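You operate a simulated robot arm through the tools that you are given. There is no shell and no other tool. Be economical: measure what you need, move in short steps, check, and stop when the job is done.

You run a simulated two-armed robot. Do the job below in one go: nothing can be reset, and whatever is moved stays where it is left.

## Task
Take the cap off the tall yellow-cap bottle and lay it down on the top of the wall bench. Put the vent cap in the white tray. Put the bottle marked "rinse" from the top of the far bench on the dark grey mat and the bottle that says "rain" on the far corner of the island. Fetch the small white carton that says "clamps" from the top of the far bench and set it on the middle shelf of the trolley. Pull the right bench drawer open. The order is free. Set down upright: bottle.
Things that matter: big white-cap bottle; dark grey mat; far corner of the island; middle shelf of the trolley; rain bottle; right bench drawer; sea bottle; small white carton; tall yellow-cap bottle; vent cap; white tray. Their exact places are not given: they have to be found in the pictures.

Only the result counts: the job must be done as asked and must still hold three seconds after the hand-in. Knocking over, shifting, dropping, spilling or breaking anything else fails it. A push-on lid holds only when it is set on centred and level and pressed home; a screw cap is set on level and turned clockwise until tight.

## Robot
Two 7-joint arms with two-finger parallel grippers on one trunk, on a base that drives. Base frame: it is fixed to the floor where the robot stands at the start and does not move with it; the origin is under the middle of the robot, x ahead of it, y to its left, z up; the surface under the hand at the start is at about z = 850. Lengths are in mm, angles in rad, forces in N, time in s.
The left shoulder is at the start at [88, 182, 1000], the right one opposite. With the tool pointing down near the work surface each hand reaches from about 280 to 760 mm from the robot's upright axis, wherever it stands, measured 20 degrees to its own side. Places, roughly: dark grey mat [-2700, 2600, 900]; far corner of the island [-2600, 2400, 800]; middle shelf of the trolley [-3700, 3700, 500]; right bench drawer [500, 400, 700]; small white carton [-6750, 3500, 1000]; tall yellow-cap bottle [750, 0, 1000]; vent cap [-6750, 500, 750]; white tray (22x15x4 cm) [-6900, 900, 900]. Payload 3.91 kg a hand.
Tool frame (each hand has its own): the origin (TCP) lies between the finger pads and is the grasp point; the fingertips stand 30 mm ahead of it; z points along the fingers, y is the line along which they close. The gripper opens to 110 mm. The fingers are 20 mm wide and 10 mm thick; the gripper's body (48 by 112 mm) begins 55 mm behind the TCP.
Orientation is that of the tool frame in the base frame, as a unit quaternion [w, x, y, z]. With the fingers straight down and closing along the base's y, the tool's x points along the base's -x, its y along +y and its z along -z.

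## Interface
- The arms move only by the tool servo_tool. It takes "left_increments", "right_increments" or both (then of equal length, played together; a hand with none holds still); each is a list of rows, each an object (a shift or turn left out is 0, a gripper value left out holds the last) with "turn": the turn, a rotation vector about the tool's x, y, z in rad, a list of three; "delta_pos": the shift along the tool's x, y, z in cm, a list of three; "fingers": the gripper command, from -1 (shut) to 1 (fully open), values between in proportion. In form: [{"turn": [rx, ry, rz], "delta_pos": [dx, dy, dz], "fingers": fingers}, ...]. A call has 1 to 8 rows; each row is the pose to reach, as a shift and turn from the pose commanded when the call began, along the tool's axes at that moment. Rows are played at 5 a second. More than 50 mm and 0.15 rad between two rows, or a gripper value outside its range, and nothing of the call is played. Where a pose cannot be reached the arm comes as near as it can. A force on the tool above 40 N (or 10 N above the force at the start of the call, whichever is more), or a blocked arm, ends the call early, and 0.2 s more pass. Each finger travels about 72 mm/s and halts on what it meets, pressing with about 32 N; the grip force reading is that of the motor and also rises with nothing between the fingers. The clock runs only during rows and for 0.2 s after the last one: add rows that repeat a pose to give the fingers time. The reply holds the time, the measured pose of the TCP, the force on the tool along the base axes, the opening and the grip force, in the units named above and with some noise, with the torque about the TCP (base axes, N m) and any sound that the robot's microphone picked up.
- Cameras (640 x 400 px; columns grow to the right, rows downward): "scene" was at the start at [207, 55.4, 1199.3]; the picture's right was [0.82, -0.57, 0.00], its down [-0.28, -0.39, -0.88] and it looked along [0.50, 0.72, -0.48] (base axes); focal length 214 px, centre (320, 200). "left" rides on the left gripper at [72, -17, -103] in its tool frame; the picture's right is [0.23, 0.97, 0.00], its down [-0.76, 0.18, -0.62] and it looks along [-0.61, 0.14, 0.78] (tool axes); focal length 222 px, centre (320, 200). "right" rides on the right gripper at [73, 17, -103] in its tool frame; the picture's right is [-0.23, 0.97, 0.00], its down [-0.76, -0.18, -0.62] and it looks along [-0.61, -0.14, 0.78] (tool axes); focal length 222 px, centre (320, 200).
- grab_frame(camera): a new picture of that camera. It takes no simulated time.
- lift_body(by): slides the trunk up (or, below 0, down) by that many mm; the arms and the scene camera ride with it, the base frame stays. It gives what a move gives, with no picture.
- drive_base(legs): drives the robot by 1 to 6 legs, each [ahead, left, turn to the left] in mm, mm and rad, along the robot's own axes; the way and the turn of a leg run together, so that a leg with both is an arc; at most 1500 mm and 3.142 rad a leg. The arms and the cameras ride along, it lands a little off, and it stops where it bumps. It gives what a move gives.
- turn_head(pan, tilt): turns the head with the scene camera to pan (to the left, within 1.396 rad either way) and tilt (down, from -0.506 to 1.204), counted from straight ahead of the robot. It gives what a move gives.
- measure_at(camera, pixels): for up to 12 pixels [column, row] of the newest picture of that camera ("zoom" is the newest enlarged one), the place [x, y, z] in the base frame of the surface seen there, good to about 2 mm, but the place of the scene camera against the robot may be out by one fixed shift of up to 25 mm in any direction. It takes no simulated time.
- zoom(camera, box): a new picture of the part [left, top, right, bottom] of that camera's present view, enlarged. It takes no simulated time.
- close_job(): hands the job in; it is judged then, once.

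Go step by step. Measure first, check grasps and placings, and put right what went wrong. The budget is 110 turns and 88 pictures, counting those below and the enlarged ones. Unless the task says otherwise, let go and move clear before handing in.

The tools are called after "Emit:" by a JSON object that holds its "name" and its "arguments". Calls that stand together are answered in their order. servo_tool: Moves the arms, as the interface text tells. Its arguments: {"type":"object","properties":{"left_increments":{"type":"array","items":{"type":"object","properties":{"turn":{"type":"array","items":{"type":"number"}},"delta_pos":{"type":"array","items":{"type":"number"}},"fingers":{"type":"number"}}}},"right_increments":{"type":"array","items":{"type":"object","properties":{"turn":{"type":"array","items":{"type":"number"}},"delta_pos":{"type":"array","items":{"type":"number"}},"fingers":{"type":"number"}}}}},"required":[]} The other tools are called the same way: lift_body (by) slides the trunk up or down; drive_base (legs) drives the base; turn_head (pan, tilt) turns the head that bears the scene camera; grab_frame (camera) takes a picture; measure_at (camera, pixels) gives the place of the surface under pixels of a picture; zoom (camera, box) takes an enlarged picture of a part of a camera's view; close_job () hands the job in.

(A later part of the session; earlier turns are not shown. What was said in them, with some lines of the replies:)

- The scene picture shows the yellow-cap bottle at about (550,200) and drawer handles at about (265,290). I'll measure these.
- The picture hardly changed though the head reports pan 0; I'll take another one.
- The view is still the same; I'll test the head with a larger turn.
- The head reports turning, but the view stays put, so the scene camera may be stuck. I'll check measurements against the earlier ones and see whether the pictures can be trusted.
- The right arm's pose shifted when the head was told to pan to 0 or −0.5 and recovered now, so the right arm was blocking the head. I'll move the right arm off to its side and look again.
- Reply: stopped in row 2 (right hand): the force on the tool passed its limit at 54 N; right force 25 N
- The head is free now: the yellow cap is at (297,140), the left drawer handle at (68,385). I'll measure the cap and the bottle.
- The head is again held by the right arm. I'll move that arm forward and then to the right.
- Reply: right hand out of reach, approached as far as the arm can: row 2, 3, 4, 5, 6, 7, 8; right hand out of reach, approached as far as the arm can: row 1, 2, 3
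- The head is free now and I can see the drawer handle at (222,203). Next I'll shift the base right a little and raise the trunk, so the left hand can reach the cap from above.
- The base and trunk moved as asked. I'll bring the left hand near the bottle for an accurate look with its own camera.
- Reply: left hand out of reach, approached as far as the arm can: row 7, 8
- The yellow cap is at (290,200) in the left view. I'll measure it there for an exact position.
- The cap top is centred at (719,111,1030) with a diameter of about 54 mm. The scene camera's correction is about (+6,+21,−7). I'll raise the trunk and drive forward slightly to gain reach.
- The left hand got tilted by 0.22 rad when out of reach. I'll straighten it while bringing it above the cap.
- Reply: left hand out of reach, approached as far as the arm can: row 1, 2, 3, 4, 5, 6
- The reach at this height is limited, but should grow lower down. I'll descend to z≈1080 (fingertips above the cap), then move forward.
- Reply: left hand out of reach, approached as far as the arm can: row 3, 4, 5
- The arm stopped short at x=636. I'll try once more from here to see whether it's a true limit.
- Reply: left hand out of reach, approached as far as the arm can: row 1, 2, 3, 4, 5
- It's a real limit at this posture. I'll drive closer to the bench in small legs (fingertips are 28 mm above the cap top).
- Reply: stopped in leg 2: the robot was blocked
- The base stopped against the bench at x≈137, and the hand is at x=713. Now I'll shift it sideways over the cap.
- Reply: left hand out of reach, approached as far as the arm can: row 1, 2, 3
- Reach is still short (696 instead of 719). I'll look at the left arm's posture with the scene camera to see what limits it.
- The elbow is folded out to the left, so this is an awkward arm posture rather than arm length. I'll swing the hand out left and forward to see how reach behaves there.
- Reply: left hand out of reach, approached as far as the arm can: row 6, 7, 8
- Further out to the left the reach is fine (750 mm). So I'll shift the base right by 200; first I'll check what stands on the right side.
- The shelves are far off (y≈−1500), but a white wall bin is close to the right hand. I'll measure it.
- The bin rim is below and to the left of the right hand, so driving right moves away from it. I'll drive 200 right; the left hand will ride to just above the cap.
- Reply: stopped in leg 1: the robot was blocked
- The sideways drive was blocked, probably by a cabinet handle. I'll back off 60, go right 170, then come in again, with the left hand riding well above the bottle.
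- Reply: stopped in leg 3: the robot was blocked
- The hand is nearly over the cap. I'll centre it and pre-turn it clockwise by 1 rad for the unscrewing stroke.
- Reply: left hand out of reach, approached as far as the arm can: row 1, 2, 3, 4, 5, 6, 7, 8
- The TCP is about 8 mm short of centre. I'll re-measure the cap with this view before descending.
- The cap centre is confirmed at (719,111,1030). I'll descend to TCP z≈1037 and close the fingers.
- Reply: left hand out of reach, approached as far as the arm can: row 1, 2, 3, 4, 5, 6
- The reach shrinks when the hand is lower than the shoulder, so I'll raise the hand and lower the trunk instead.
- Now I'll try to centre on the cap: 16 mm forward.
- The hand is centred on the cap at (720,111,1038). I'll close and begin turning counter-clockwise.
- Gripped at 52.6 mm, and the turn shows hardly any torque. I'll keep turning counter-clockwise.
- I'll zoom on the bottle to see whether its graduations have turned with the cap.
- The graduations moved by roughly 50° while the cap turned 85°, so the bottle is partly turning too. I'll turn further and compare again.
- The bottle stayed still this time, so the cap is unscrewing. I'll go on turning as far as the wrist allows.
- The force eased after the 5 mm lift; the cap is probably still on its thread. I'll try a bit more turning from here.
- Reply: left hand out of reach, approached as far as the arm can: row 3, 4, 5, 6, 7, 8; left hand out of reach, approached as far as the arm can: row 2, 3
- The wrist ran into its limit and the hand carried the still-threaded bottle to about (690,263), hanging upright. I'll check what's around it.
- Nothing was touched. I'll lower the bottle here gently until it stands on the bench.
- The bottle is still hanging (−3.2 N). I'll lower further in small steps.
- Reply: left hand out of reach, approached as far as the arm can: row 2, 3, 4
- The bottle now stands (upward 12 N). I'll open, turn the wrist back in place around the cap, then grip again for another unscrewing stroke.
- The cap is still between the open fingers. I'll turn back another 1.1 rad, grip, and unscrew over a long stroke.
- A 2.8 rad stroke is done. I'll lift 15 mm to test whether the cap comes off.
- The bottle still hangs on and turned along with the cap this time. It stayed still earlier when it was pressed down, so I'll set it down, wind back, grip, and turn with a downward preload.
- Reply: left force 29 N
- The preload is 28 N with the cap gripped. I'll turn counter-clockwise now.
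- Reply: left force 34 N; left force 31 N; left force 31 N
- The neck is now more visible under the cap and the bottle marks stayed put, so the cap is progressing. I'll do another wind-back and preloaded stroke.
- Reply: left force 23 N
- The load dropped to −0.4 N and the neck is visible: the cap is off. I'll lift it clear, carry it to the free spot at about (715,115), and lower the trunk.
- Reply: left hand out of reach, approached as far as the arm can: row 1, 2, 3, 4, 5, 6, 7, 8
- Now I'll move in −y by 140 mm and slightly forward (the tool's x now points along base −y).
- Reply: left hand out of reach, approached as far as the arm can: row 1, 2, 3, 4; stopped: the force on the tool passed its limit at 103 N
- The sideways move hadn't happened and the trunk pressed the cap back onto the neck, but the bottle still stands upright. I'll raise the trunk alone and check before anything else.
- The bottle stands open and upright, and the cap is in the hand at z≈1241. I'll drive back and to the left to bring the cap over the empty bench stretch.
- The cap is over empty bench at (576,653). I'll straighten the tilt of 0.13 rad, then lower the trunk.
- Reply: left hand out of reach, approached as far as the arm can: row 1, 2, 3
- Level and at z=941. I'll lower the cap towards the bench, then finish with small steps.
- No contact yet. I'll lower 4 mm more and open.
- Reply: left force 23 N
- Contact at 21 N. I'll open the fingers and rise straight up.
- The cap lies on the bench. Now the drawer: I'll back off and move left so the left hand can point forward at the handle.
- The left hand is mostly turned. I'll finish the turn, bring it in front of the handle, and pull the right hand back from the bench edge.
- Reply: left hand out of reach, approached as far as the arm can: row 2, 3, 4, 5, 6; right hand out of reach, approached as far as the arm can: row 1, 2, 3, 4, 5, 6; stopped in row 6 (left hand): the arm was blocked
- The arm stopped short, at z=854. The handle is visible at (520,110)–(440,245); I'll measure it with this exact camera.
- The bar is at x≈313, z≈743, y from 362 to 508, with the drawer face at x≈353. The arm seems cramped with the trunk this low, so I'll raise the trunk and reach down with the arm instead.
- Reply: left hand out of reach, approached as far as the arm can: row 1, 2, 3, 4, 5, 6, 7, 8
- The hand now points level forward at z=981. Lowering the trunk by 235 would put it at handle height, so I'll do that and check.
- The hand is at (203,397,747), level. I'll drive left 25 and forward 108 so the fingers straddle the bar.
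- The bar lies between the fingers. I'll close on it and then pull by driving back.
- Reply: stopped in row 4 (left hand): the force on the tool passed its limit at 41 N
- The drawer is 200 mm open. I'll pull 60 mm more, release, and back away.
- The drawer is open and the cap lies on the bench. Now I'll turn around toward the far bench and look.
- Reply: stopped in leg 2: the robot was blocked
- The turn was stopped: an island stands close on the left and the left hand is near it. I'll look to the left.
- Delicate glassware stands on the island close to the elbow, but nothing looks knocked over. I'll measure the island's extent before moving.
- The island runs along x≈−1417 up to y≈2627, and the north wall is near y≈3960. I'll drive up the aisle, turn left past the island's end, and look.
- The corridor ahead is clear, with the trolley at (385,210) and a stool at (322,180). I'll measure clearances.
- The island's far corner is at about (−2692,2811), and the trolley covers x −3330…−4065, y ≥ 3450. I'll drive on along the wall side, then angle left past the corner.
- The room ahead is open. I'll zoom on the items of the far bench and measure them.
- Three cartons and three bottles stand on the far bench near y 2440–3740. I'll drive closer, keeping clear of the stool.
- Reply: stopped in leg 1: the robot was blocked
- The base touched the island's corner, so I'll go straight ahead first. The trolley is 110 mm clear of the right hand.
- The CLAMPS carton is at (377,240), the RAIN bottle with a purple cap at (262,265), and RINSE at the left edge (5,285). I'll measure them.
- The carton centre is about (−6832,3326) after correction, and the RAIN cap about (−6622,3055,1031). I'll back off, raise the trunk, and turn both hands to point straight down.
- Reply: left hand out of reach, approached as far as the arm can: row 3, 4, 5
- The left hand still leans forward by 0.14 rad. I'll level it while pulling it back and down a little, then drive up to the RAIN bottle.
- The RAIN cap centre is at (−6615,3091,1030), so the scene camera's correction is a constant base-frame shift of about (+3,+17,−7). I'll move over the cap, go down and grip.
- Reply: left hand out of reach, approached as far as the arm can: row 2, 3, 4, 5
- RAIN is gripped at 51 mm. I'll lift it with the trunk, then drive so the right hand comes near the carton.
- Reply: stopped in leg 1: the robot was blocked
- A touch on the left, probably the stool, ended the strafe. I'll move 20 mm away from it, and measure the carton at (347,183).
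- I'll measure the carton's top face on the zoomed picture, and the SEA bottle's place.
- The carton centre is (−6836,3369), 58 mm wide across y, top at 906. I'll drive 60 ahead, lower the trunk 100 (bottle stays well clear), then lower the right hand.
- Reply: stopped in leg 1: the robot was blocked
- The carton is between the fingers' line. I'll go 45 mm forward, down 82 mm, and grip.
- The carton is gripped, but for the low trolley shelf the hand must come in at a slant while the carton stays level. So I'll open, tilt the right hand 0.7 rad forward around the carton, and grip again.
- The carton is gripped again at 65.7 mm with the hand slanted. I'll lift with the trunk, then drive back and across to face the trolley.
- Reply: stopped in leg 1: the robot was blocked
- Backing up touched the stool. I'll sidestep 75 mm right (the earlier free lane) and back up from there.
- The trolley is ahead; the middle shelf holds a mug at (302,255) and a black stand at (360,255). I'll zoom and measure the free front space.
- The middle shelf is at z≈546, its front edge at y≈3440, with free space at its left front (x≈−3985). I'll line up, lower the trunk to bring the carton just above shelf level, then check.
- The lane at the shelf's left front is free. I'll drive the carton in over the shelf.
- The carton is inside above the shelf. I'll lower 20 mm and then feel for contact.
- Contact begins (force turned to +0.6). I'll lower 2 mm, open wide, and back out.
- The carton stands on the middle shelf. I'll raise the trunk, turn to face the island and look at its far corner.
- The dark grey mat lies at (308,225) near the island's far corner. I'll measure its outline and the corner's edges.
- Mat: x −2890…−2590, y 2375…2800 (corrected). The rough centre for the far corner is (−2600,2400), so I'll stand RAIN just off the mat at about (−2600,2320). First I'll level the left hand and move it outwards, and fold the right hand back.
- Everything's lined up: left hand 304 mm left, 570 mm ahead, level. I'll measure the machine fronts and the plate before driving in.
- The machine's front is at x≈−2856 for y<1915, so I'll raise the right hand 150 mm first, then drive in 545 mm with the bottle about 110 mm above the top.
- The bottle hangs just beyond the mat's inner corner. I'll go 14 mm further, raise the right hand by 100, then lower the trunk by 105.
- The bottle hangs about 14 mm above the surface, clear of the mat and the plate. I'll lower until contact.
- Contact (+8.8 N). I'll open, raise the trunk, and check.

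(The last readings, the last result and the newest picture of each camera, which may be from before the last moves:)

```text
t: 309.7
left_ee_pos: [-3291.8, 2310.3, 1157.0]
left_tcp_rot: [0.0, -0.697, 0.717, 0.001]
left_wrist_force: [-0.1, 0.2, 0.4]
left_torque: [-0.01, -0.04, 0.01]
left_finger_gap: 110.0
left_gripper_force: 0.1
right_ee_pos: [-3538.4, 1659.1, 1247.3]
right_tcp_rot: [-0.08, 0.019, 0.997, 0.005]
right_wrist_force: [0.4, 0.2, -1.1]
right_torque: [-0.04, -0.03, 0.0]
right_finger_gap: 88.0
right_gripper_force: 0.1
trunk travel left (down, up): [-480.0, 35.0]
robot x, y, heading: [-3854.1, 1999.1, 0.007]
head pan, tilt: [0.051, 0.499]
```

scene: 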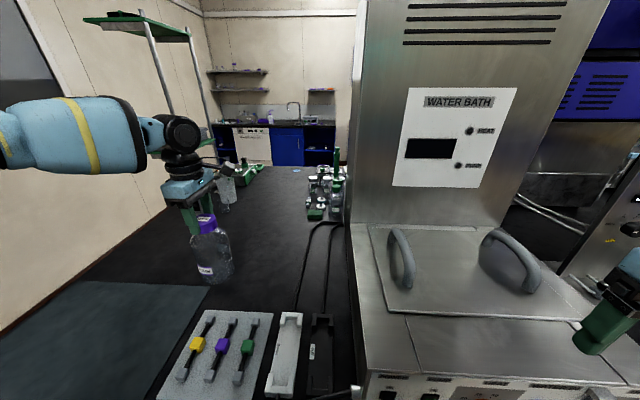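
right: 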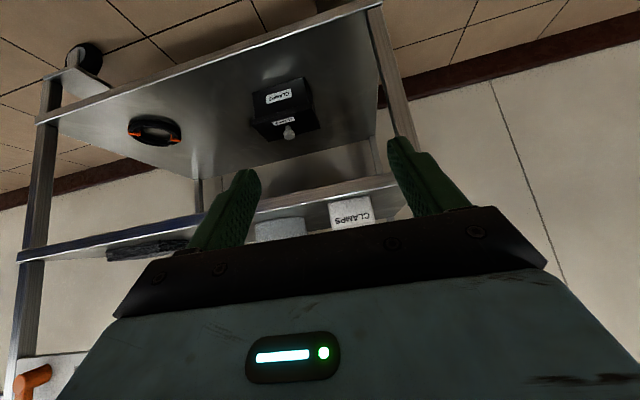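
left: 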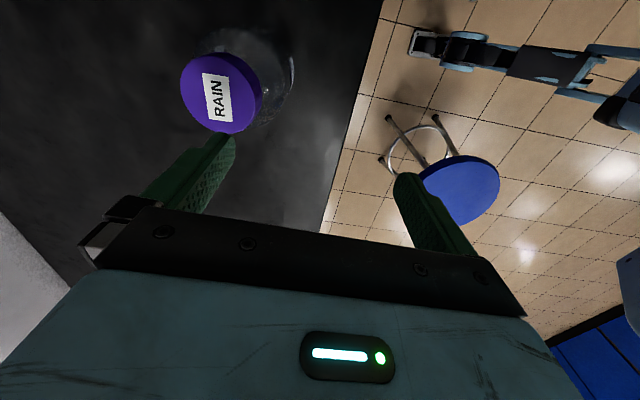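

RAIN stands upright beside the mat. Next: turn to the far bench, going to the stretch near the tray and the vent cap.

Emit:
{"name": "drive_base", "arguments": {"legs": [[0, 0, 3.134], [1400, 0, 0], [0, 1050, 0], [650, 0, 0]]}}

Emit:
{"name": "turn_head", "arguments": {"pan": 0.1, "tilt": 0.6}}

Emit:
{"name": "grab_frame", "arguments": {"camera": "scene"}}

```text
t: 336.3
left_ee_pos: [-6447.2, 598.7, 1157.2]
left_tcp_rot: [0.0, 0.713, 0.701, -0.001]
left_wrist_force: [0.6, -0.7, -0.1]
left_torque: [-0.01, 0.0, -0.01]
left_finger_gap: 110.1
left_gripper_force: 0.1
right_ee_pos: [-6207.0, 1253.8, 1248.3]
right_tcp_rot: [0.004, 0.997, -0.015, 0.079]
right_wrist_force: [-0.1, -0.7, -0.3]
right_torque: [-0.03, 0.01, 0.01]
right_finger_gap: 88.1
right_gripper_force: 0.1
trunk travel left (down, up): [-480.0, 35.0]
robot x, y, heading: [-5883.9, 919.5, -3.13]
head pan, tilt: [0.051, 0.499]
```

```text
t: 337.0
left_ee_pos: [-6446.2, 600.1, 1157.1]
left_tcp_rot: [0.001, 0.713, 0.701, 0.0]
left_wrist_force: [1.1, -0.3, 0.5]
left_torque: [0.01, -0.02, 0.01]
left_finger_gap: 110.0
left_gripper_force: 0.1
right_ee_pos: [-6206.5, 1253.7, 1247.5]
right_tcp_rot: [0.004, 0.997, -0.015, 0.079]
right_wrist_force: [0.0, -0.4, -0.9]
right_torque: [0.01, 0.02, -0.01]
right_finger_gap: 88.1
right_gripper_force: 0.0
trunk travel left (down, up): [-480.0, 35.0]
robot x, y, heading: [-5889.8, 917.8, -3.121]
head pan, tilt: [0.099, 0.6]
```

```text
14 pictures are left
```

scene: 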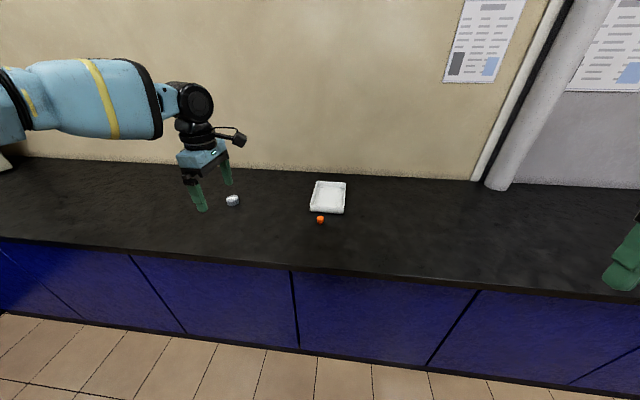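

There's a tray at (328,197), a white small cap at (233,200) and an orange one at (320,219). I'll zoom to identify the vent cap.

Emit:
{"name": "zoom", "arguments": {"camera": "scene", "box": [215, 170, 355, 235]}}

Emit:
{"name": "measure_at", "arguments": {"camera": "scene", "pixels": [[233, 198], [233, 204], [227, 200], [239, 200], [320, 219], [320, 216], [312, 211], [343, 212], [344, 183], [316, 184], [328, 195], [310, 205]]}}

```text
4.57 times, centred on (285, 202) of scene
```

zoom: 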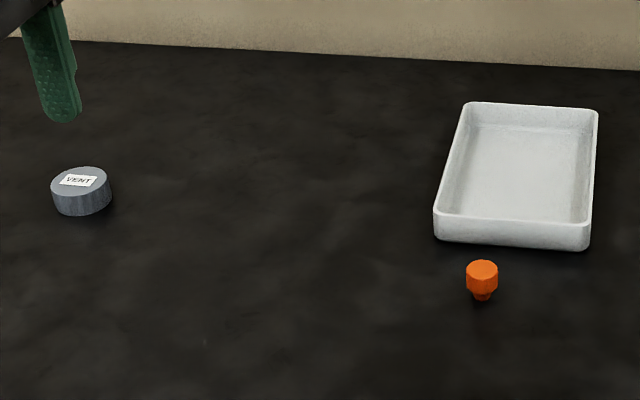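

```text
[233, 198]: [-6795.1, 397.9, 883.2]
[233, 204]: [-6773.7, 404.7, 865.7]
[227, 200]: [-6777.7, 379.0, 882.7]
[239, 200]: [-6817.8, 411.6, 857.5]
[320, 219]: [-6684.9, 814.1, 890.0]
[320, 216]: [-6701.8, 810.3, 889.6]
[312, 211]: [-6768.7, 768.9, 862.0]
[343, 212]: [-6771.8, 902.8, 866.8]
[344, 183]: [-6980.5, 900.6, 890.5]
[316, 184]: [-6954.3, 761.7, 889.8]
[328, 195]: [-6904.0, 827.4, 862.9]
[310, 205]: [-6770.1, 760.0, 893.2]
```

The grey VENT cap is at about (−6794,416), top 876; the tray centre is about (−6875,849). I'll drive the left hand over the vent cap.

Emit:
{"name": "drive_base", "arguments": {"legs": [[0, 190, -0.0165], [335, 0, 0]]}}

Emit:
{"name": "lift_body", "arguments": {"by": -170}}

Emit:
{"name": "grab_frame", "arguments": {"camera": "left"}}

```text
t: 341.1
left_ee_pos: [-6787.6, 421.0, 1157.1]
left_tcp_rot: [0.001, 0.721, 0.693, 0.0]
left_wrist_force: [-0.2, 1.4, 0.1]
left_torque: [0.0, 0.0, -0.03]
left_finger_gap: 110.1
left_gripper_force: 0.0
right_ee_pos: [-6533.0, 1070.6, 1248.0]
right_tcp_rot: [0.005, 0.996, -0.025, 0.08]
right_wrist_force: [-0.3, 0.0, 0.6]
right_torque: [-0.05, -0.01, -0.03]
right_finger_gap: 88.1
right_gripper_force: 0.0
trunk travel left (down, up): [-480.0, 35.0]
robot x, y, heading: [-6222.5, 729.1, 3.139]
head pan, tilt: [0.099, 0.6]
```

```text
t: 343.0
left_ee_pos: [-6788.6, 420.6, 987.9]
left_tcp_rot: [0.0, 0.72, 0.694, -0.001]
left_wrist_force: [-0.6, 0.9, -0.5]
left_torque: [-0.03, -0.02, 0.01]
left_finger_gap: 110.1
left_gripper_force: 0.2
right_ee_pos: [-6540.9, 1069.5, 1071.7]
right_tcp_rot: [0.005, 0.995, -0.024, 0.097]
right_wrist_force: [-0.1, 0.1, 1.0]
right_torque: [0.0, 0.0, 0.01]
right_finger_gap: 88.2
right_gripper_force: 0.0
trunk travel left (down, up): [-310.0, 205.0]
robot x, y, heading: [-6222.1, 727.8, 3.141]
head pan, tilt: [0.099, 0.6]
```

```text
12 pictures are left
```

left: 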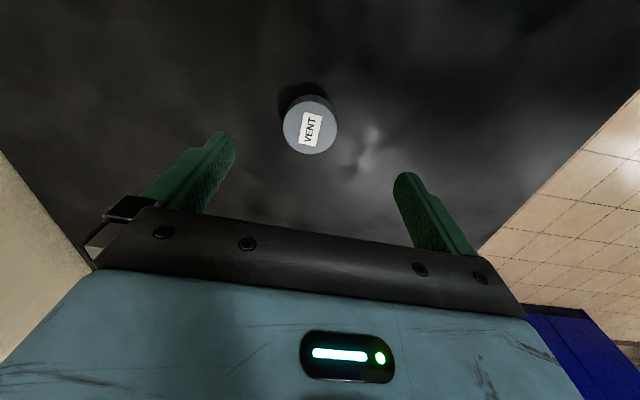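

Emit:
{"name": "measure_at", "arguments": {"camera": "left", "pixels": [[310, 128], [286, 126], [334, 130], [310, 103], [310, 150]]}}

```text
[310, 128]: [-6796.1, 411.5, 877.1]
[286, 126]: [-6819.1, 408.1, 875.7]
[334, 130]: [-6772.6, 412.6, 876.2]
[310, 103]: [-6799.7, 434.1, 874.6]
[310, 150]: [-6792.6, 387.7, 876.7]
```

The vent cap is centred at (−6796,411). I'll correct by (−7,−10) mm, lower the trunk 103 mm and grip.

Emit:
{"name": "servo_tool", "arguments": {"left_increments": [{"delta_pos": [-0.97, -0.7, 0]}, {"delta_pos": [-0.97, -0.7, 0]}]}}

Emit:
{"name": "lift_body", "arguments": {"by": -102}}

Emit:
{"name": "servo_tool", "arguments": {"left_increments": [{"fingers": -1}, {"fingers": -1}, {"fingers": -1}, {"fingers": -1}]}}

Emit:
{"name": "lift_body", "arguments": {"by": 110}}

```text
t: 343.6
left_ee_pos: [-6794.9, 412.3, 986.7]
left_tcp_rot: [0.001, 0.72, 0.694, -0.001]
left_wrist_force: [0.8, -0.2, -0.1]
left_torque: [0.01, -0.03, -0.03]
left_finger_gap: 109.9
left_gripper_force: 0.0
right_ee_pos: [-6539.9, 1069.2, 1071.0]
right_tcp_rot: [0.006, 0.995, -0.025, 0.096]
right_wrist_force: [1.0, 0.1, -0.7]
right_torque: [0.01, 0.03, -0.03]
right_finger_gap: 87.6
right_gripper_force: 0.1
trunk travel left (down, up): [-310.0, 205.0]
robot x, y, heading: [-6219.8, 729.6, 3.138]
head pan, tilt: [0.099, 0.6]
```

```text
t: 345.0
left_ee_pos: [-6794.3, 410.5, 885.7]
left_tcp_rot: [0.0, 0.72, 0.694, -0.001]
left_wrist_force: [0.7, -0.3, 0.4]
left_torque: [0.01, 0.01, 0.0]
left_finger_gap: 109.9
left_gripper_force: 0.1
right_ee_pos: [-6557.7, 1067.3, 951.0]
right_tcp_rot: [0.006, 0.991, -0.025, 0.133]
right_wrist_force: [0.1, -0.1, 1.0]
right_torque: [0.01, 0.03, 0.0]
right_finger_gap: 88.0
right_gripper_force: 0.1
trunk travel left (down, up): [-208.0, 307.0]
robot x, y, heading: [-6223.1, 730.2, 3.139]
head pan, tilt: [0.099, 0.6]
```

```text
t: 346.0
left_ee_pos: [-6794.7, 411.1, 886.4]
left_tcp_rot: [0.001, 0.721, 0.693, -0.001]
left_wrist_force: [0.6, 1.1, 1.9]
left_torque: [-0.01, -0.03, 0.02]
left_finger_gap: 51.2
left_gripper_force: 32.4
right_ee_pos: [-6558.6, 1068.4, 951.6]
right_tcp_rot: [0.006, 0.991, -0.026, 0.133]
right_wrist_force: [0.0, -0.6, -0.4]
right_torque: [-0.02, -0.03, 0.01]
right_finger_gap: 88.0
right_gripper_force: 0.0
trunk travel left (down, up): [-208.0, 307.0]
robot x, y, heading: [-6221.0, 728.3, 3.14]
head pan, tilt: [0.099, 0.6]
```

```text
t: 347.4
left_ee_pos: [-6794.5, 409.8, 993.5]
left_tcp_rot: [0.001, 0.721, 0.693, 0.0]
left_wrist_force: [0.6, -0.7, -0.6]
left_torque: [0.01, 0.03, 0.01]
left_finger_gap: 51.0
left_gripper_force: 32.0
right_ee_pos: [-6558.9, 1068.2, 1061.7]
right_tcp_rot: [0.006, 0.991, -0.026, 0.134]
right_wrist_force: [0.1, -0.2, -1.2]
right_torque: [0.01, -0.02, 0.01]
right_finger_gap: 87.9
right_gripper_force: 0.0
trunk travel left (down, up): [-318.0, 197.0]
robot x, y, heading: [-6218.7, 731.7, 3.138]
head pan, tilt: [0.099, 0.6]
```

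The vent cap is held (51 mm). I'll turn the wrist so the fingers open along the tray's width, and drive right so the cap is over the tray.

Emit:
{"name": "servo_tool", "arguments": {"left_increments": [{"turn": [0, 0, 0.14]}, {"turn": [0, 0, 0.28]}, {"turn": [0, 0, 0.42]}, {"turn": [0, 0, 0.56]}, {"turn": [0, 0, 0.7]}, {"turn": [0, 0, 0.84]}, {"turn": [0, 0, 0.98]}, {"turn": [0, 0, 1.12]}]}}

Emit:
{"name": "servo_tool", "arguments": {"left_increments": [{"turn": [0, 0, 0.14]}, {"turn": [0, 0, 0.28]}, {"turn": [0, 0, 0.42]}, {"turn": [0, 0, 0.42]}]}}

Emit:
{"name": "drive_base", "arguments": {"legs": [[0, -436, 0], [12, 0, 0]]}}

Emit:
{"name": "grab_frame", "arguments": {"camera": "left"}}

```text
t: 349.2
left_ee_pos: [-6795.4, 411.3, 996.1]
left_tcp_rot: [0.001, 0.979, 0.203, -0.001]
left_wrist_force: [0.9, -0.8, -0.2]
left_torque: [-0.01, -0.03, 0.01]
left_finger_gap: 51.1
left_gripper_force: 32.4
right_ee_pos: [-6558.6, 1068.7, 1061.9]
right_tcp_rot: [0.006, 0.991, -0.025, 0.133]
right_wrist_force: [0.3, 0.4, 0.2]
right_torque: [0.03, -0.01, 0.03]
right_finger_gap: 88.2
right_gripper_force: 0.1
trunk travel left (down, up): [-318.0, 197.0]
robot x, y, heading: [-6223.8, 729.3, 3.142]
head pan, tilt: [0.099, 0.6]
```

```text
t: 350.2
left_ee_pos: [-6795.6, 411.2, 995.8]
left_tcp_rot: [0.001, 1.0, -0.005, 0.001]
left_wrist_force: [-0.1, -0.7, 0.5]
left_torque: [0.0, 0.0, 0.0]
left_finger_gap: 50.8
left_gripper_force: 32.3
right_ee_pos: [-6557.9, 1068.3, 1061.8]
right_tcp_rot: [0.006, 0.991, -0.026, 0.133]
right_wrist_force: [-0.3, -0.9, -0.6]
right_torque: [-0.01, -0.01, -0.02]
right_finger_gap: 87.8
right_gripper_force: 0.0
trunk travel left (down, up): [-318.0, 197.0]
robot x, y, heading: [-6218.4, 728.1, 3.14]
head pan, tilt: [0.099, 0.6]
```

```text
t: 354.9
left_ee_pos: [-6805.3, 849.1, 995.6]
left_tcp_rot: [0.001, 1.0, -0.003, 0.0]
left_wrist_force: [-0.3, -0.1, -0.3]
left_torque: [0.01, -0.03, -0.01]
left_finger_gap: 50.9
left_gripper_force: 32.0
right_ee_pos: [-6569.2, 1507.1, 1062.0]
right_tcp_rot: [0.006, 0.991, -0.026, 0.133]
right_wrist_force: [0.7, -0.4, 0.8]
right_torque: [-0.01, 0.02, -0.02]
right_finger_gap: 88.1
right_gripper_force: 0.0
trunk travel left (down, up): [-318.0, 197.0]
robot x, y, heading: [-6230.7, 1167.2, 3.138]
head pan, tilt: [0.099, 0.6]
```

```text
11 pictures are left
```

left: 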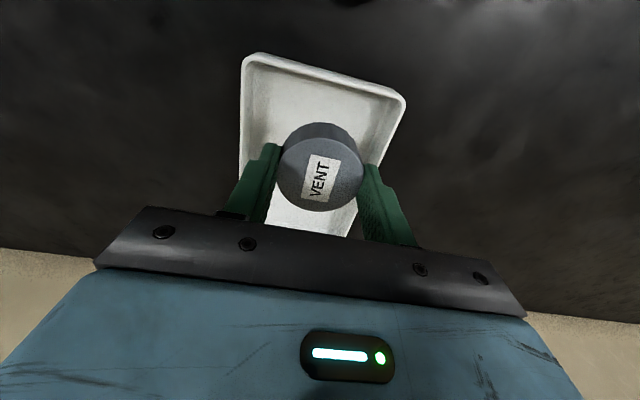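

The cap is over the tray. I'll measure the tray's rim and floor in this exact view.

Emit:
{"name": "measure_at", "arguments": {"camera": "left", "pixels": [[320, 72], [245, 70], [243, 120], [403, 105], [385, 150], [300, 100], [320, 225]]}}

```text
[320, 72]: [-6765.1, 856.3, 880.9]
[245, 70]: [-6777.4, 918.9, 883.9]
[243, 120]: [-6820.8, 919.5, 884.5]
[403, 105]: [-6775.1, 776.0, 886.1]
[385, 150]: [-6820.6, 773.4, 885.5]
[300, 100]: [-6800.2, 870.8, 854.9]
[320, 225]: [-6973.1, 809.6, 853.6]
```

The floor is at 855, the front rim at x≈−6763. I'll move 15 mm further in and lower the cap into the tray.

Emit:
{"name": "servo_tool", "arguments": {"left_increments": [{"delta_pos": [-1.5, 0.2, 0]}, {"delta_pos": [-1.5, 0.2, 0]}]}}

Emit:
{"name": "lift_body", "arguments": {"by": -100}}

Emit:
{"name": "lift_body", "arguments": {"by": -6}}

```text
t: 355.5
left_ee_pos: [-6820.9, 847.7, 995.8]
left_tcp_rot: [0.0, 1.0, -0.004, 0.0]
left_wrist_force: [0.2, 0.3, -0.1]
left_torque: [0.0, -0.01, 0.03]
left_finger_gap: 50.7
left_gripper_force: 32.2
right_ee_pos: [-6568.4, 1506.3, 1061.4]
right_tcp_rot: [0.006, 0.991, -0.025, 0.132]
right_wrist_force: [-0.4, 0.8, -0.4]
right_torque: [0.03, 0.0, 0.01]
right_finger_gap: 88.0
right_gripper_force: 0.1
trunk travel left (down, up): [-318.0, 197.0]
robot x, y, heading: [-6229.9, 1163.1, 3.142]
head pan, tilt: [0.099, 0.6]
```

```text
t: 356.9
left_ee_pos: [-6819.8, 846.5, 895.5]
left_tcp_rot: [0.002, 1.0, -0.003, -0.001]
left_wrist_force: [0.2, -0.9, -0.8]
left_torque: [0.02, 0.02, -0.02]
left_finger_gap: 51.0
left_gripper_force: 32.0
right_ee_pos: [-6568.0, 1506.4, 961.8]
right_tcp_rot: [0.006, 0.991, -0.024, 0.133]
right_wrist_force: [-0.6, -0.5, -0.1]
right_torque: [-0.01, 0.02, 0.03]
right_finger_gap: 88.1
right_gripper_force: 0.1
trunk travel left (down, up): [-218.0, 297.0]
robot x, y, heading: [-6230.0, 1169.2, 3.141]
head pan, tilt: [0.099, 0.6]
```

```text
t: 357.4
left_ee_pos: [-6821.1, 848.2, 890.4]
left_tcp_rot: [0.001, 1.0, -0.004, -0.001]
left_wrist_force: [0.0, 0.5, 2.9]
left_torque: [0.09, 0.01, 0.02]
left_finger_gap: 51.4
left_gripper_force: 32.5
right_ee_pos: [-6569.2, 1505.7, 955.2]
right_tcp_rot: [0.006, 0.991, -0.025, 0.133]
right_wrist_force: [-0.6, -0.1, 0.6]
right_torque: [0.0, 0.01, 0.0]
right_finger_gap: 87.9
right_gripper_force: 0.1
trunk travel left (down, up): [-212.0, 303.0]
robot x, y, heading: [-6231.4, 1167.0, 3.135]
head pan, tilt: [0.099, 0.6]
```

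Contact at the tray floor. I'll release, rise, and check with the next move; then go over to the RINSE bottle with the right hand prepared.

Emit:
{"name": "servo_tool", "arguments": {"left_increments": [{"fingers": 0.5}, {"fingers": 0.5}, {"fingers": 0.5}]}}

Emit:
{"name": "lift_body", "arguments": {"by": 265}}

Emit:
{"name": "grab_frame", "arguments": {"camera": "left"}}

Emit:
{"name": "drive_base", "arguments": {"legs": [[-280, 0, 0], [0, -1075, 0]]}}

Emit:
{"name": "servo_tool", "arguments": {"right_increments": [{"delta_pos": [-2.6, 0.1, -0.7], "turn": [0, -0.06, 0], "fingers": 1}, {"delta_pos": [-5.2, 0.3, -1.4], "turn": [0, -0.13, 0]}, {"delta_pos": [-7.8, 0.5, -2.1], "turn": [0, -0.2, 0]}, {"delta_pos": [-10.4, 0.6, -2.8], "turn": [0, -0.266, 0]}, {"delta_pos": [-13, 0.8, -3.5], "turn": [0, -0.266, 0]}, {"delta_pos": [-15.6, 0.9, -4.2], "turn": [0, -0.266, 0]}, {"delta_pos": [-18, 1, -5], "turn": [0, -0.266, 0]}, {"delta_pos": [-20.5, 1.1, -5.6], "turn": [0, -0.266, 0]}]}}

Emit:
{"name": "grab_frame", "arguments": {"camera": "right"}}

```text
t: 358.2
left_ee_pos: [-6821.5, 848.2, 889.3]
left_tcp_rot: [0.001, 1.0, -0.004, 0.0]
left_wrist_force: [0.4, 0.1, 0.5]
left_torque: [-0.03, 0.0, 0.0]
left_finger_gap: 82.3
left_gripper_force: 0.1
right_ee_pos: [-6568.7, 1506.0, 955.4]
right_tcp_rot: [0.007, 0.991, -0.026, 0.133]
right_wrist_force: [0.6, -0.8, 0.3]
right_torque: [0.01, -0.01, 0.02]
right_finger_gap: 88.2
right_gripper_force: 0.1
trunk travel left (down, up): [-212.0, 303.0]
robot x, y, heading: [-6231.7, 1165.8, 3.143]
head pan, tilt: [0.099, 0.6]
```

```text
t: 360.9
left_ee_pos: [-6820.4, 847.8, 1153.1]
left_tcp_rot: [0.001, 1.0, -0.003, 0.0]
left_wrist_force: [-1.0, -0.8, -0.5]
left_torque: [0.01, 0.0, -0.03]
left_finger_gap: 82.6
left_gripper_force: 0.1
right_ee_pos: [-6569.5, 1505.7, 1219.6]
right_tcp_rot: [0.006, 0.991, -0.026, 0.133]
right_wrist_force: [-0.9, -0.8, 0.0]
right_torque: [-0.01, 0.0, -0.02]
right_finger_gap: 87.8
right_gripper_force: 0.1
trunk travel left (down, up): [-477.0, 38.0]
robot x, y, heading: [-6232.8, 1166.4, 3.142]
head pan, tilt: [0.099, 0.6]
```

```text
10 pictures are left
```

left: 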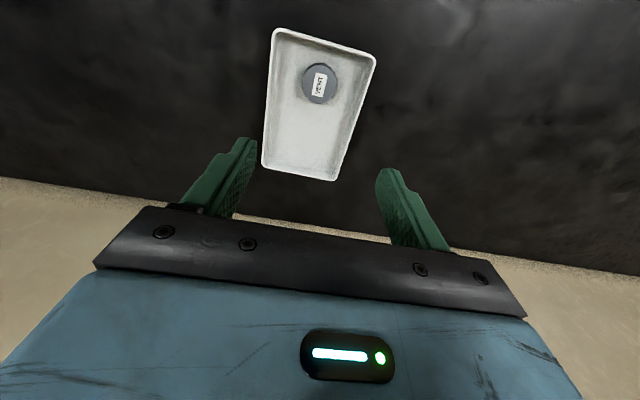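

```text
t: 372.1
left_ee_pos: [-6536.4, 1915.3, 1154.3]
left_tcp_rot: [0.001, 1.0, -0.004, 0.0]
left_wrist_force: [-0.3, 0.7, 0.1]
left_torque: [-0.01, 0.01, 0.0]
left_finger_gap: 82.6
left_gripper_force: 0.1
right_ee_pos: [-6285.0, 2574.4, 1219.6]
right_tcp_rot: [0.006, 0.991, -0.025, 0.133]
right_wrist_force: [0.0, 0.1, -0.2]
right_torque: [-0.01, -0.01, 0.03]
right_finger_gap: 88.1
right_gripper_force: 0.2
trunk travel left (down, up): [-477.0, 38.0]
robot x, y, heading: [-5947.7, 2233.2, 3.142]
head pan, tilt: [0.099, 0.6]
```

```text
t: 373.9
left_ee_pos: [-6538.1, 1914.9, 1153.0]
left_tcp_rot: [0.0, 1.0, -0.003, 0.0]
left_wrist_force: [-1.1, 0.7, 0.6]
left_torque: [0.0, -0.03, -0.01]
left_finger_gap: 82.5
left_gripper_force: 0.1
right_ee_pos: [-6499.6, 2572.7, 1220.8]
right_tcp_rot: [0.003, 1.0, -0.026, 0.001]
right_wrist_force: [-0.4, 0.6, 0.9]
right_torque: [0.0, -0.05, 0.02]
right_finger_gap: 109.9
right_gripper_force: 0.1
trunk travel left (down, up): [-477.0, 38.0]
robot x, y, heading: [-5948.0, 2234.6, 3.141]
head pan, tilt: [0.099, 0.6]
```

```text
9 pictures are left
```

right: 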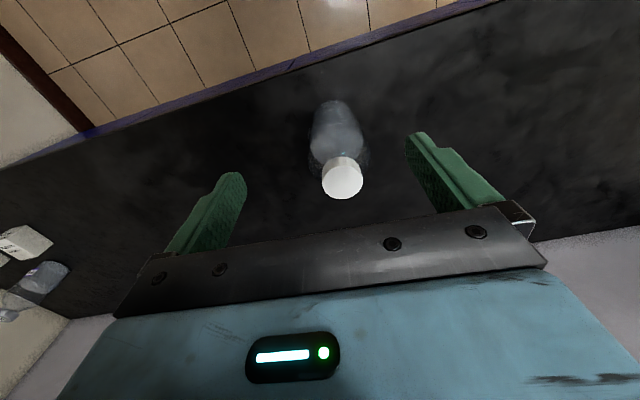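

The vent cap lies in the tray. The white-capped RINSE bottle is at (342,178) in the right view; I'll measure its cap.

Emit:
{"name": "measure_at", "arguments": {"camera": "right", "pixels": [[342, 180], [323, 180], [361, 180], [342, 165], [342, 196], [335, 130]]}}

```text
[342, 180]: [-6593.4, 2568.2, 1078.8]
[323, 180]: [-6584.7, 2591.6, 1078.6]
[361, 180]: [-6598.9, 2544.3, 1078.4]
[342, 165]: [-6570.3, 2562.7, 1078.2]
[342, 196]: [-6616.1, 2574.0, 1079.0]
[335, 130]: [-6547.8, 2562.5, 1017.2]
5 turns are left
```

Only 5 turns are left, so I'll batch carefully. The RINSE cap is at (−6593,2568), top 1079: I'll drive 90 ahead, centre, lower by the trunk, grip, lift, then carry it round to the island's mat and look.

Emit:
{"name": "drive_base", "arguments": {"legs": [[91, 0, 0]]}}

Emit:
{"name": "servo_tool", "arguments": {"right_increments": [{"delta_pos": [-0.2, 0.5, 0]}, {"delta_pos": [-0.2, 0.5, 0]}]}}

Emit:
{"name": "lift_body", "arguments": {"by": -135}}

Emit:
{"name": "servo_tool", "arguments": {"right_increments": [{"fingers": -1}, {"fingers": -1}, {"fingers": -1}, {"fingers": -1}, {"fingers": -1}]}}

Emit:
{"name": "lift_body", "arguments": {"by": 165}}

Emit:
{"name": "drive_base", "arguments": {"legs": [[-400, 0, 0], [0, 0, 3.1416], [1400, 0, 0], [0, 665, 0], [860, 0, 0]]}}

Emit:
{"name": "turn_head", "arguments": {"pan": -0.3, "tilt": 0.6}}

Emit:
{"name": "grab_frame", "arguments": {"camera": "scene"}}

Emit:
{"name": "grab_frame", "arguments": {"camera": "right"}}

```text
t: 375.1
left_ee_pos: [-6627.2, 1915.1, 1154.9]
left_tcp_rot: [0.0, 1.0, -0.004, -0.001]
left_wrist_force: [0.1, -0.5, -0.5]
left_torque: [0.02, 0.01, -0.01]
left_finger_gap: 82.4
left_gripper_force: 0.1
right_ee_pos: [-6587.6, 2573.8, 1220.1]
right_tcp_rot: [0.002, 1.0, -0.026, 0.0]
right_wrist_force: [0.1, -0.3, 0.4]
right_torque: [0.06, -0.03, -0.02]
right_finger_gap: 110.0
right_gripper_force: 0.0
trunk travel left (down, up): [-477.0, 38.0]
robot x, y, heading: [-6038.0, 2237.5, 3.141]
head pan, tilt: [0.099, 0.6]
```

```text
t: 375.6
left_ee_pos: [-6627.0, 1915.5, 1154.3]
left_tcp_rot: [0.001, 1.0, -0.004, 0.0]
left_wrist_force: [0.0, 0.8, 0.4]
left_torque: [-0.01, 0.0, 0.0]
left_finger_gap: 82.3
left_gripper_force: 0.1
right_ee_pos: [-6591.1, 2569.3, 1219.5]
right_tcp_rot: [0.003, 1.0, -0.025, 0.001]
right_wrist_force: [-0.1, -0.3, -0.4]
right_torque: [0.01, -0.04, 0.0]
right_finger_gap: 110.0
right_gripper_force: 0.0
trunk travel left (down, up): [-477.0, 38.0]
robot x, y, heading: [-6039.8, 2234.7, 3.135]
head pan, tilt: [0.099, 0.6]
```

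```text
t: 377.3
left_ee_pos: [-6627.8, 1915.7, 1020.6]
left_tcp_rot: [0.001, 1.0, -0.004, -0.001]
left_wrist_force: [-0.1, -0.6, -0.7]
left_torque: [-0.01, 0.0, 0.02]
left_finger_gap: 82.6
left_gripper_force: 0.0
right_ee_pos: [-6590.5, 2568.9, 1086.5]
right_tcp_rot: [0.003, 1.0, -0.026, 0.001]
right_wrist_force: [0.1, -0.4, 0.2]
right_torque: [0.03, -0.02, -0.02]
right_finger_gap: 110.0
right_gripper_force: 0.1
trunk travel left (down, up): [-342.0, 173.0]
robot x, y, heading: [-6037.2, 2234.3, 3.138]
head pan, tilt: [0.099, 0.6]
```

```text
t: 378.5
left_ee_pos: [-6627.8, 1914.9, 1019.5]
left_tcp_rot: [0.001, 1.0, -0.003, -0.001]
left_wrist_force: [0.0, -0.7, -0.4]
left_torque: [0.01, -0.03, 0.05]
left_finger_gap: 82.6
left_gripper_force: 0.1
right_ee_pos: [-6591.5, 2569.0, 1085.3]
right_tcp_rot: [0.003, 1.0, -0.027, 0.001]
right_wrist_force: [0.2, 4.8, 1.9]
right_torque: [0.63, -0.01, 0.01]
right_finger_gap: 53.5
right_gripper_force: 31.9
trunk travel left (down, up): [-342.0, 173.0]
robot x, y, heading: [-6038.7, 2238.8, 3.138]
head pan, tilt: [0.099, 0.6]
```

```text
t: 380.4
left_ee_pos: [-6629.0, 1915.6, 1182.5]
left_tcp_rot: [0.001, 1.0, -0.002, 0.0]
left_wrist_force: [0.1, 0.0, 0.6]
left_torque: [0.05, 0.0, 0.01]
left_finger_gap: 82.3
left_gripper_force: 0.0
right_ee_pos: [-6593.0, 2569.8, 1246.8]
right_tcp_rot: [0.001, 1.0, -0.025, 0.003]
right_wrist_force: [-0.2, 0.2, -12.7]
right_torque: [0.08, -0.04, 0.0]
right_finger_gap: 53.6
right_gripper_force: 32.3
trunk travel left (down, up): [-507.0, 8.0]
robot x, y, heading: [-6040.0, 2234.8, 3.139]
head pan, tilt: [0.099, 0.6]
```

```text
refused: 3.1416 is not a number from -3.14159 to 3.14159
```

```text
t: 381.2
left_ee_pos: [-6628.1, 1916.3, 1184.3]
left_tcp_rot: [0.001, 1.0, -0.004, -0.002]
left_wrist_force: [0.4, -0.7, -0.4]
left_torque: [0.01, -0.01, 0.0]
left_finger_gap: 82.7
left_gripper_force: 0.1
right_ee_pos: [-6593.1, 2569.6, 1250.6]
right_tcp_rot: [0.002, 1.0, -0.025, 0.001]
right_wrist_force: [0.5, 0.1, -12.5]
right_torque: [-0.09, -0.05, 0.0]
right_finger_gap: 53.4
right_gripper_force: 31.4
trunk travel left (down, up): [-507.0, 8.0]
robot x, y, heading: [-6037.7, 2237.1, 3.137]
head pan, tilt: [-0.3, 0.6]
```

```text
8 pictures are left
```

scene: 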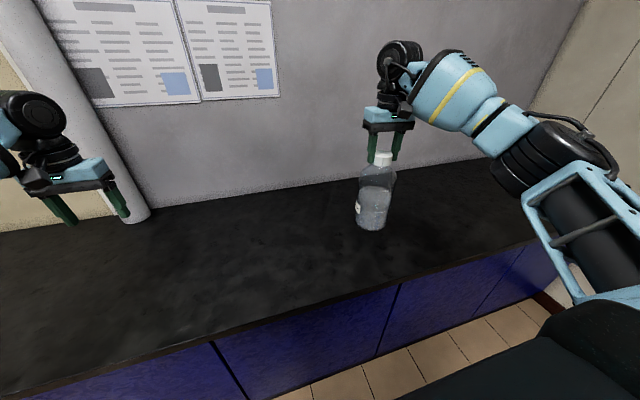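

```text
7 pictures are left
4 turns are left
```

right: 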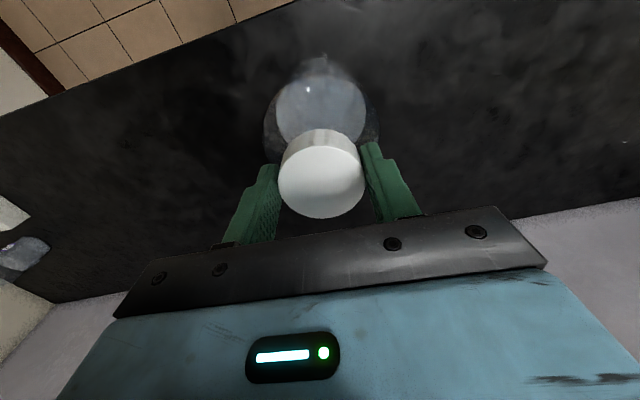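

RINSE is held securely (12.5 N); only the drive was refused for its turn angle. I'll drive with 3.14 rad and look at the mat.

Emit:
{"name": "drive_base", "arguments": {"legs": [[-400, 0, 0], [0, 0, 3.14], [1400, 0, 0.005], [0, 665, 0], [895, 0, 0]]}}

Emit:
{"name": "turn_head", "arguments": {"pan": -0.25, "tilt": 0.6}}

Emit:
{"name": "grab_frame", "arguments": {"camera": "scene"}}

Emit:
{"name": "grab_frame", "arguments": {"camera": "right"}}

Emit:
{"name": "measure_at", "arguments": {"camera": "right", "pixels": [[320, 60], [200, 100], [450, 100], [320, 20], [150, 60], [500, 60], [550, 150], [100, 150], [420, 40], [250, 40]]}}

```text
t: 407.8
left_ee_pos: [-2756.5, 3243.8, 1184.2]
left_tcp_rot: [0.002, -0.005, 1.0, 0.001]
left_wrist_force: [-0.6, 0.2, 0.5]
left_torque: [-0.02, -0.04, -0.04]
left_finger_gap: 82.5
left_gripper_force: 0.0
right_ee_pos: [-2780.7, 2590.1, 1250.5]
right_tcp_rot: [-0.001, 0.016, 1.0, 0.002]
right_wrist_force: [0.3, -0.2, -11.8]
right_torque: [-0.02, 0.1, -0.01]
right_finger_gap: 53.0
right_gripper_force: 31.7
trunk travel left (down, up): [-507.0, 8.0]
robot x, y, heading: [-3341.3, 2915.7, 0.014]
head pan, tilt: [-0.3, 0.6]
```

```text
t: 408.5
left_ee_pos: [-2756.4, 3244.3, 1184.0]
left_tcp_rot: [0.002, -0.005, 1.0, 0.0]
left_wrist_force: [-0.4, 0.5, -0.3]
left_torque: [-0.01, 0.02, -0.01]
left_finger_gap: 82.7
left_gripper_force: 0.1
right_ee_pos: [-2779.2, 2589.1, 1248.7]
right_tcp_rot: [-0.002, 0.016, 1.0, 0.002]
right_wrist_force: [-0.7, 0.0, -11.0]
right_torque: [0.02, 0.08, -0.03]
right_finger_gap: 53.0
right_gripper_force: 32.1
trunk travel left (down, up): [-507.0, 8.0]
robot x, y, heading: [-3335.5, 2918.1, 0.017]
head pan, tilt: [-0.25, 0.6]
```

```text
6 pictures are left
```

scene: 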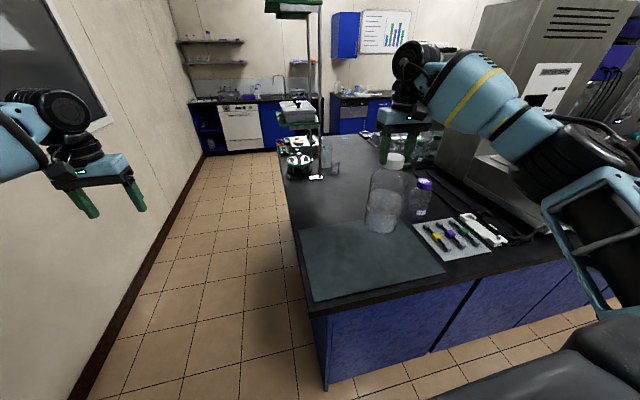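

```text
5 pictures are left
```

right: 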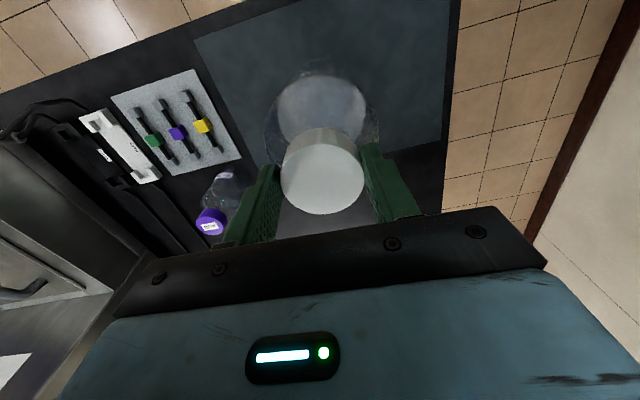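

```text
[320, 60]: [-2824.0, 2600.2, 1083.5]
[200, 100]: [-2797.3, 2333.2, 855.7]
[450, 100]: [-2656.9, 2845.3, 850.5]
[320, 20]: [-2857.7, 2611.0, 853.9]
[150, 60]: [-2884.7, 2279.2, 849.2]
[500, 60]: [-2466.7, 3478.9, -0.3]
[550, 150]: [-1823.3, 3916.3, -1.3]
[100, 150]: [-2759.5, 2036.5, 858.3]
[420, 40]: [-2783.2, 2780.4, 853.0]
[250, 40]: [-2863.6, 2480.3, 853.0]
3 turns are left
```

RINSE hangs over the middle of the mat (−2780,2589), mat at 853. I'll lower to contact, release, rise, back off and look.

Emit:
{"name": "lift_body", "arguments": {"by": -156}}

Emit:
{"name": "lift_body", "arguments": {"by": -6}}

Emit:
{"name": "servo_tool", "arguments": {"right_increments": [{"fingers": -0.2}, {"fingers": 0.5}, {"fingers": 1}, {"fingers": 1}, {"fingers": 1}]}}

Emit:
{"name": "lift_body", "arguments": {"by": 150}}

Emit:
{"name": "drive_base", "arguments": {"legs": [[-350, 0, 0]]}}

Emit:
{"name": "grab_frame", "arguments": {"camera": "scene"}}

```text
t: 410.3
left_ee_pos: [-2757.5, 3245.2, 1029.4]
left_tcp_rot: [0.003, -0.004, 1.0, 0.0]
left_wrist_force: [-0.2, 0.9, 0.9]
left_torque: [-0.01, 0.0, -0.02]
left_finger_gap: 82.6
left_gripper_force: 0.1
right_ee_pos: [-2781.4, 2591.1, 1096.2]
right_tcp_rot: [0.0, 0.016, 1.0, 0.003]
right_wrist_force: [-1.4, 0.3, 5.9]
right_torque: [-0.55, 0.72, 0.04]
right_finger_gap: 52.9
right_gripper_force: 31.5
trunk travel left (down, up): [-351.0, 164.0]
robot x, y, heading: [-3341.5, 2916.1, 0.015]
head pan, tilt: [-0.25, 0.6]
```

```text
t: 410.8
left_ee_pos: [-2758.6, 3245.5, 1023.1]
left_tcp_rot: [0.003, -0.006, 1.0, 0.0]
left_wrist_force: [0.3, 0.2, -0.5]
left_torque: [-0.02, 0.0, 0.0]
left_finger_gap: 82.5
left_gripper_force: 0.0
right_ee_pos: [-2783.1, 2590.4, 1091.6]
right_tcp_rot: [0.002, 0.016, 1.0, 0.003]
right_wrist_force: [-0.7, -3.3, 20.2]
right_torque: [-0.54, -0.33, 0.31]
right_finger_gap: 52.7
right_gripper_force: 32.2
trunk travel left (down, up): [-345.0, 170.0]
robot x, y, heading: [-3339.7, 2911.2, 0.017]
head pan, tilt: [-0.25, 0.6]
```

```text
t: 412.0
left_ee_pos: [-2757.3, 3244.3, 1023.4]
left_tcp_rot: [0.002, -0.005, 1.0, 0.001]
left_wrist_force: [0.2, 0.0, -0.9]
left_torque: [0.02, 0.02, 0.01]
left_finger_gap: 82.4
left_gripper_force: 0.1
right_ee_pos: [-2780.9, 2590.4, 1088.3]
right_tcp_rot: [-0.001, 0.017, 1.0, 0.002]
right_wrist_force: [0.8, -0.6, -0.9]
right_torque: [0.01, 0.0, 0.0]
right_finger_gap: 109.8
right_gripper_force: 0.1
trunk travel left (down, up): [-345.0, 170.0]
robot x, y, heading: [-3338.8, 2912.9, 0.015]
head pan, tilt: [-0.25, 0.6]
```

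```text
t: 413.8
left_ee_pos: [-2757.6, 3244.8, 1171.0]
left_tcp_rot: [0.001, -0.005, 1.0, 0.001]
left_wrist_force: [0.6, -0.2, -1.1]
left_torque: [-0.04, 0.0, 0.02]
left_finger_gap: 82.6
left_gripper_force: 0.1
right_ee_pos: [-2779.4, 2590.4, 1236.2]
right_tcp_rot: [-0.002, 0.016, 1.0, 0.002]
right_wrist_force: [0.5, -0.1, -0.1]
right_torque: [-0.02, 0.04, -0.02]
right_finger_gap: 109.8
right_gripper_force: 0.2
trunk travel left (down, up): [-495.0, 20.0]
robot x, y, heading: [-3343.8, 2914.5, 0.018]
head pan, tilt: [-0.25, 0.6]
```

```text
t: 416.0
left_ee_pos: [-3106.2, 3239.2, 1172.3]
left_tcp_rot: [0.001, -0.005, 1.0, 0.0]
left_wrist_force: [-0.3, 0.1, -0.4]
left_torque: [0.0, 0.0, -0.01]
left_finger_gap: 82.7
left_gripper_force: 0.1
right_ee_pos: [-3131.5, 2584.2, 1238.2]
right_tcp_rot: [-0.001, 0.018, 1.0, 0.003]
right_wrist_force: [0.4, 0.0, 0.3]
right_torque: [-0.02, 0.02, 0.02]
right_finger_gap: 109.9
right_gripper_force: 0.0
trunk travel left (down, up): [-495.0, 20.0]
robot x, y, heading: [-3687.5, 2909.1, 0.017]
head pan, tilt: [-0.25, 0.6]
```

```text
4 pictures are left
2 turns are left
```

scene: 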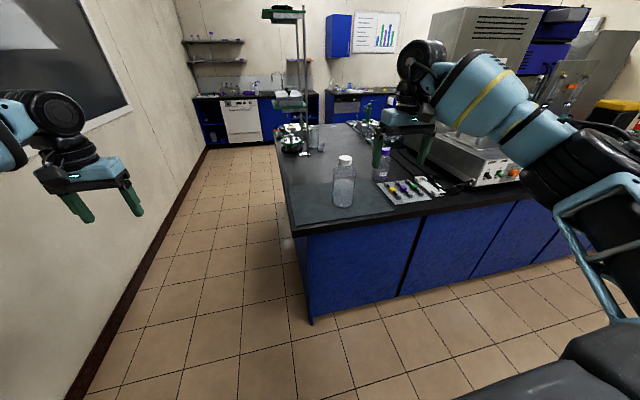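

RINSE stands upright on the dark grey mat at (344,185) and RAIN stands beside it at (384,165). All the other jobs are done and the hands are clear, so I'm handing in.

Emit:
{"name": "close_job", "arguments": {}}

```text
The job is handed in.
```

I handed the job in with every item placed where you asked, except that I had to choose the exact spot for RAIN.

- **Yellow-cap bottle:** the cap is off and lies on the wall bench. The bottle stands open and upright, but about 15 cm from where it started, because it came along with the cap while I was unscrewing it. While I was moving the cap away, I also pressed it back onto the bottle's neck once with about 100 N. The bottle stayed upright with no visible damage.
- **Vent cap:** it is in the white tray.
- **RINSE:** it stands upright on the dark grey mat.
- **RAIN:** it stands upright near the far corner of the island, just off the mat at about (−2597, 2310). The mat covers the corner itself, so I used the rough location you gave.
- **Carton marked "clamps":** it is on the middle shelf of the trolley, at the left front.
- **Right bench drawer:** it is pulled open about 260 mm.

- **Bumps along the way:** the base bumped the wall bench, the far bench and the island, and it touched something on its left, probably the stool, twice near the far bench. Turning beside the island was also stopped by a contact on the left, next to the glassware. I saw nothing knocked over there, but I did not check whether the stool moved.
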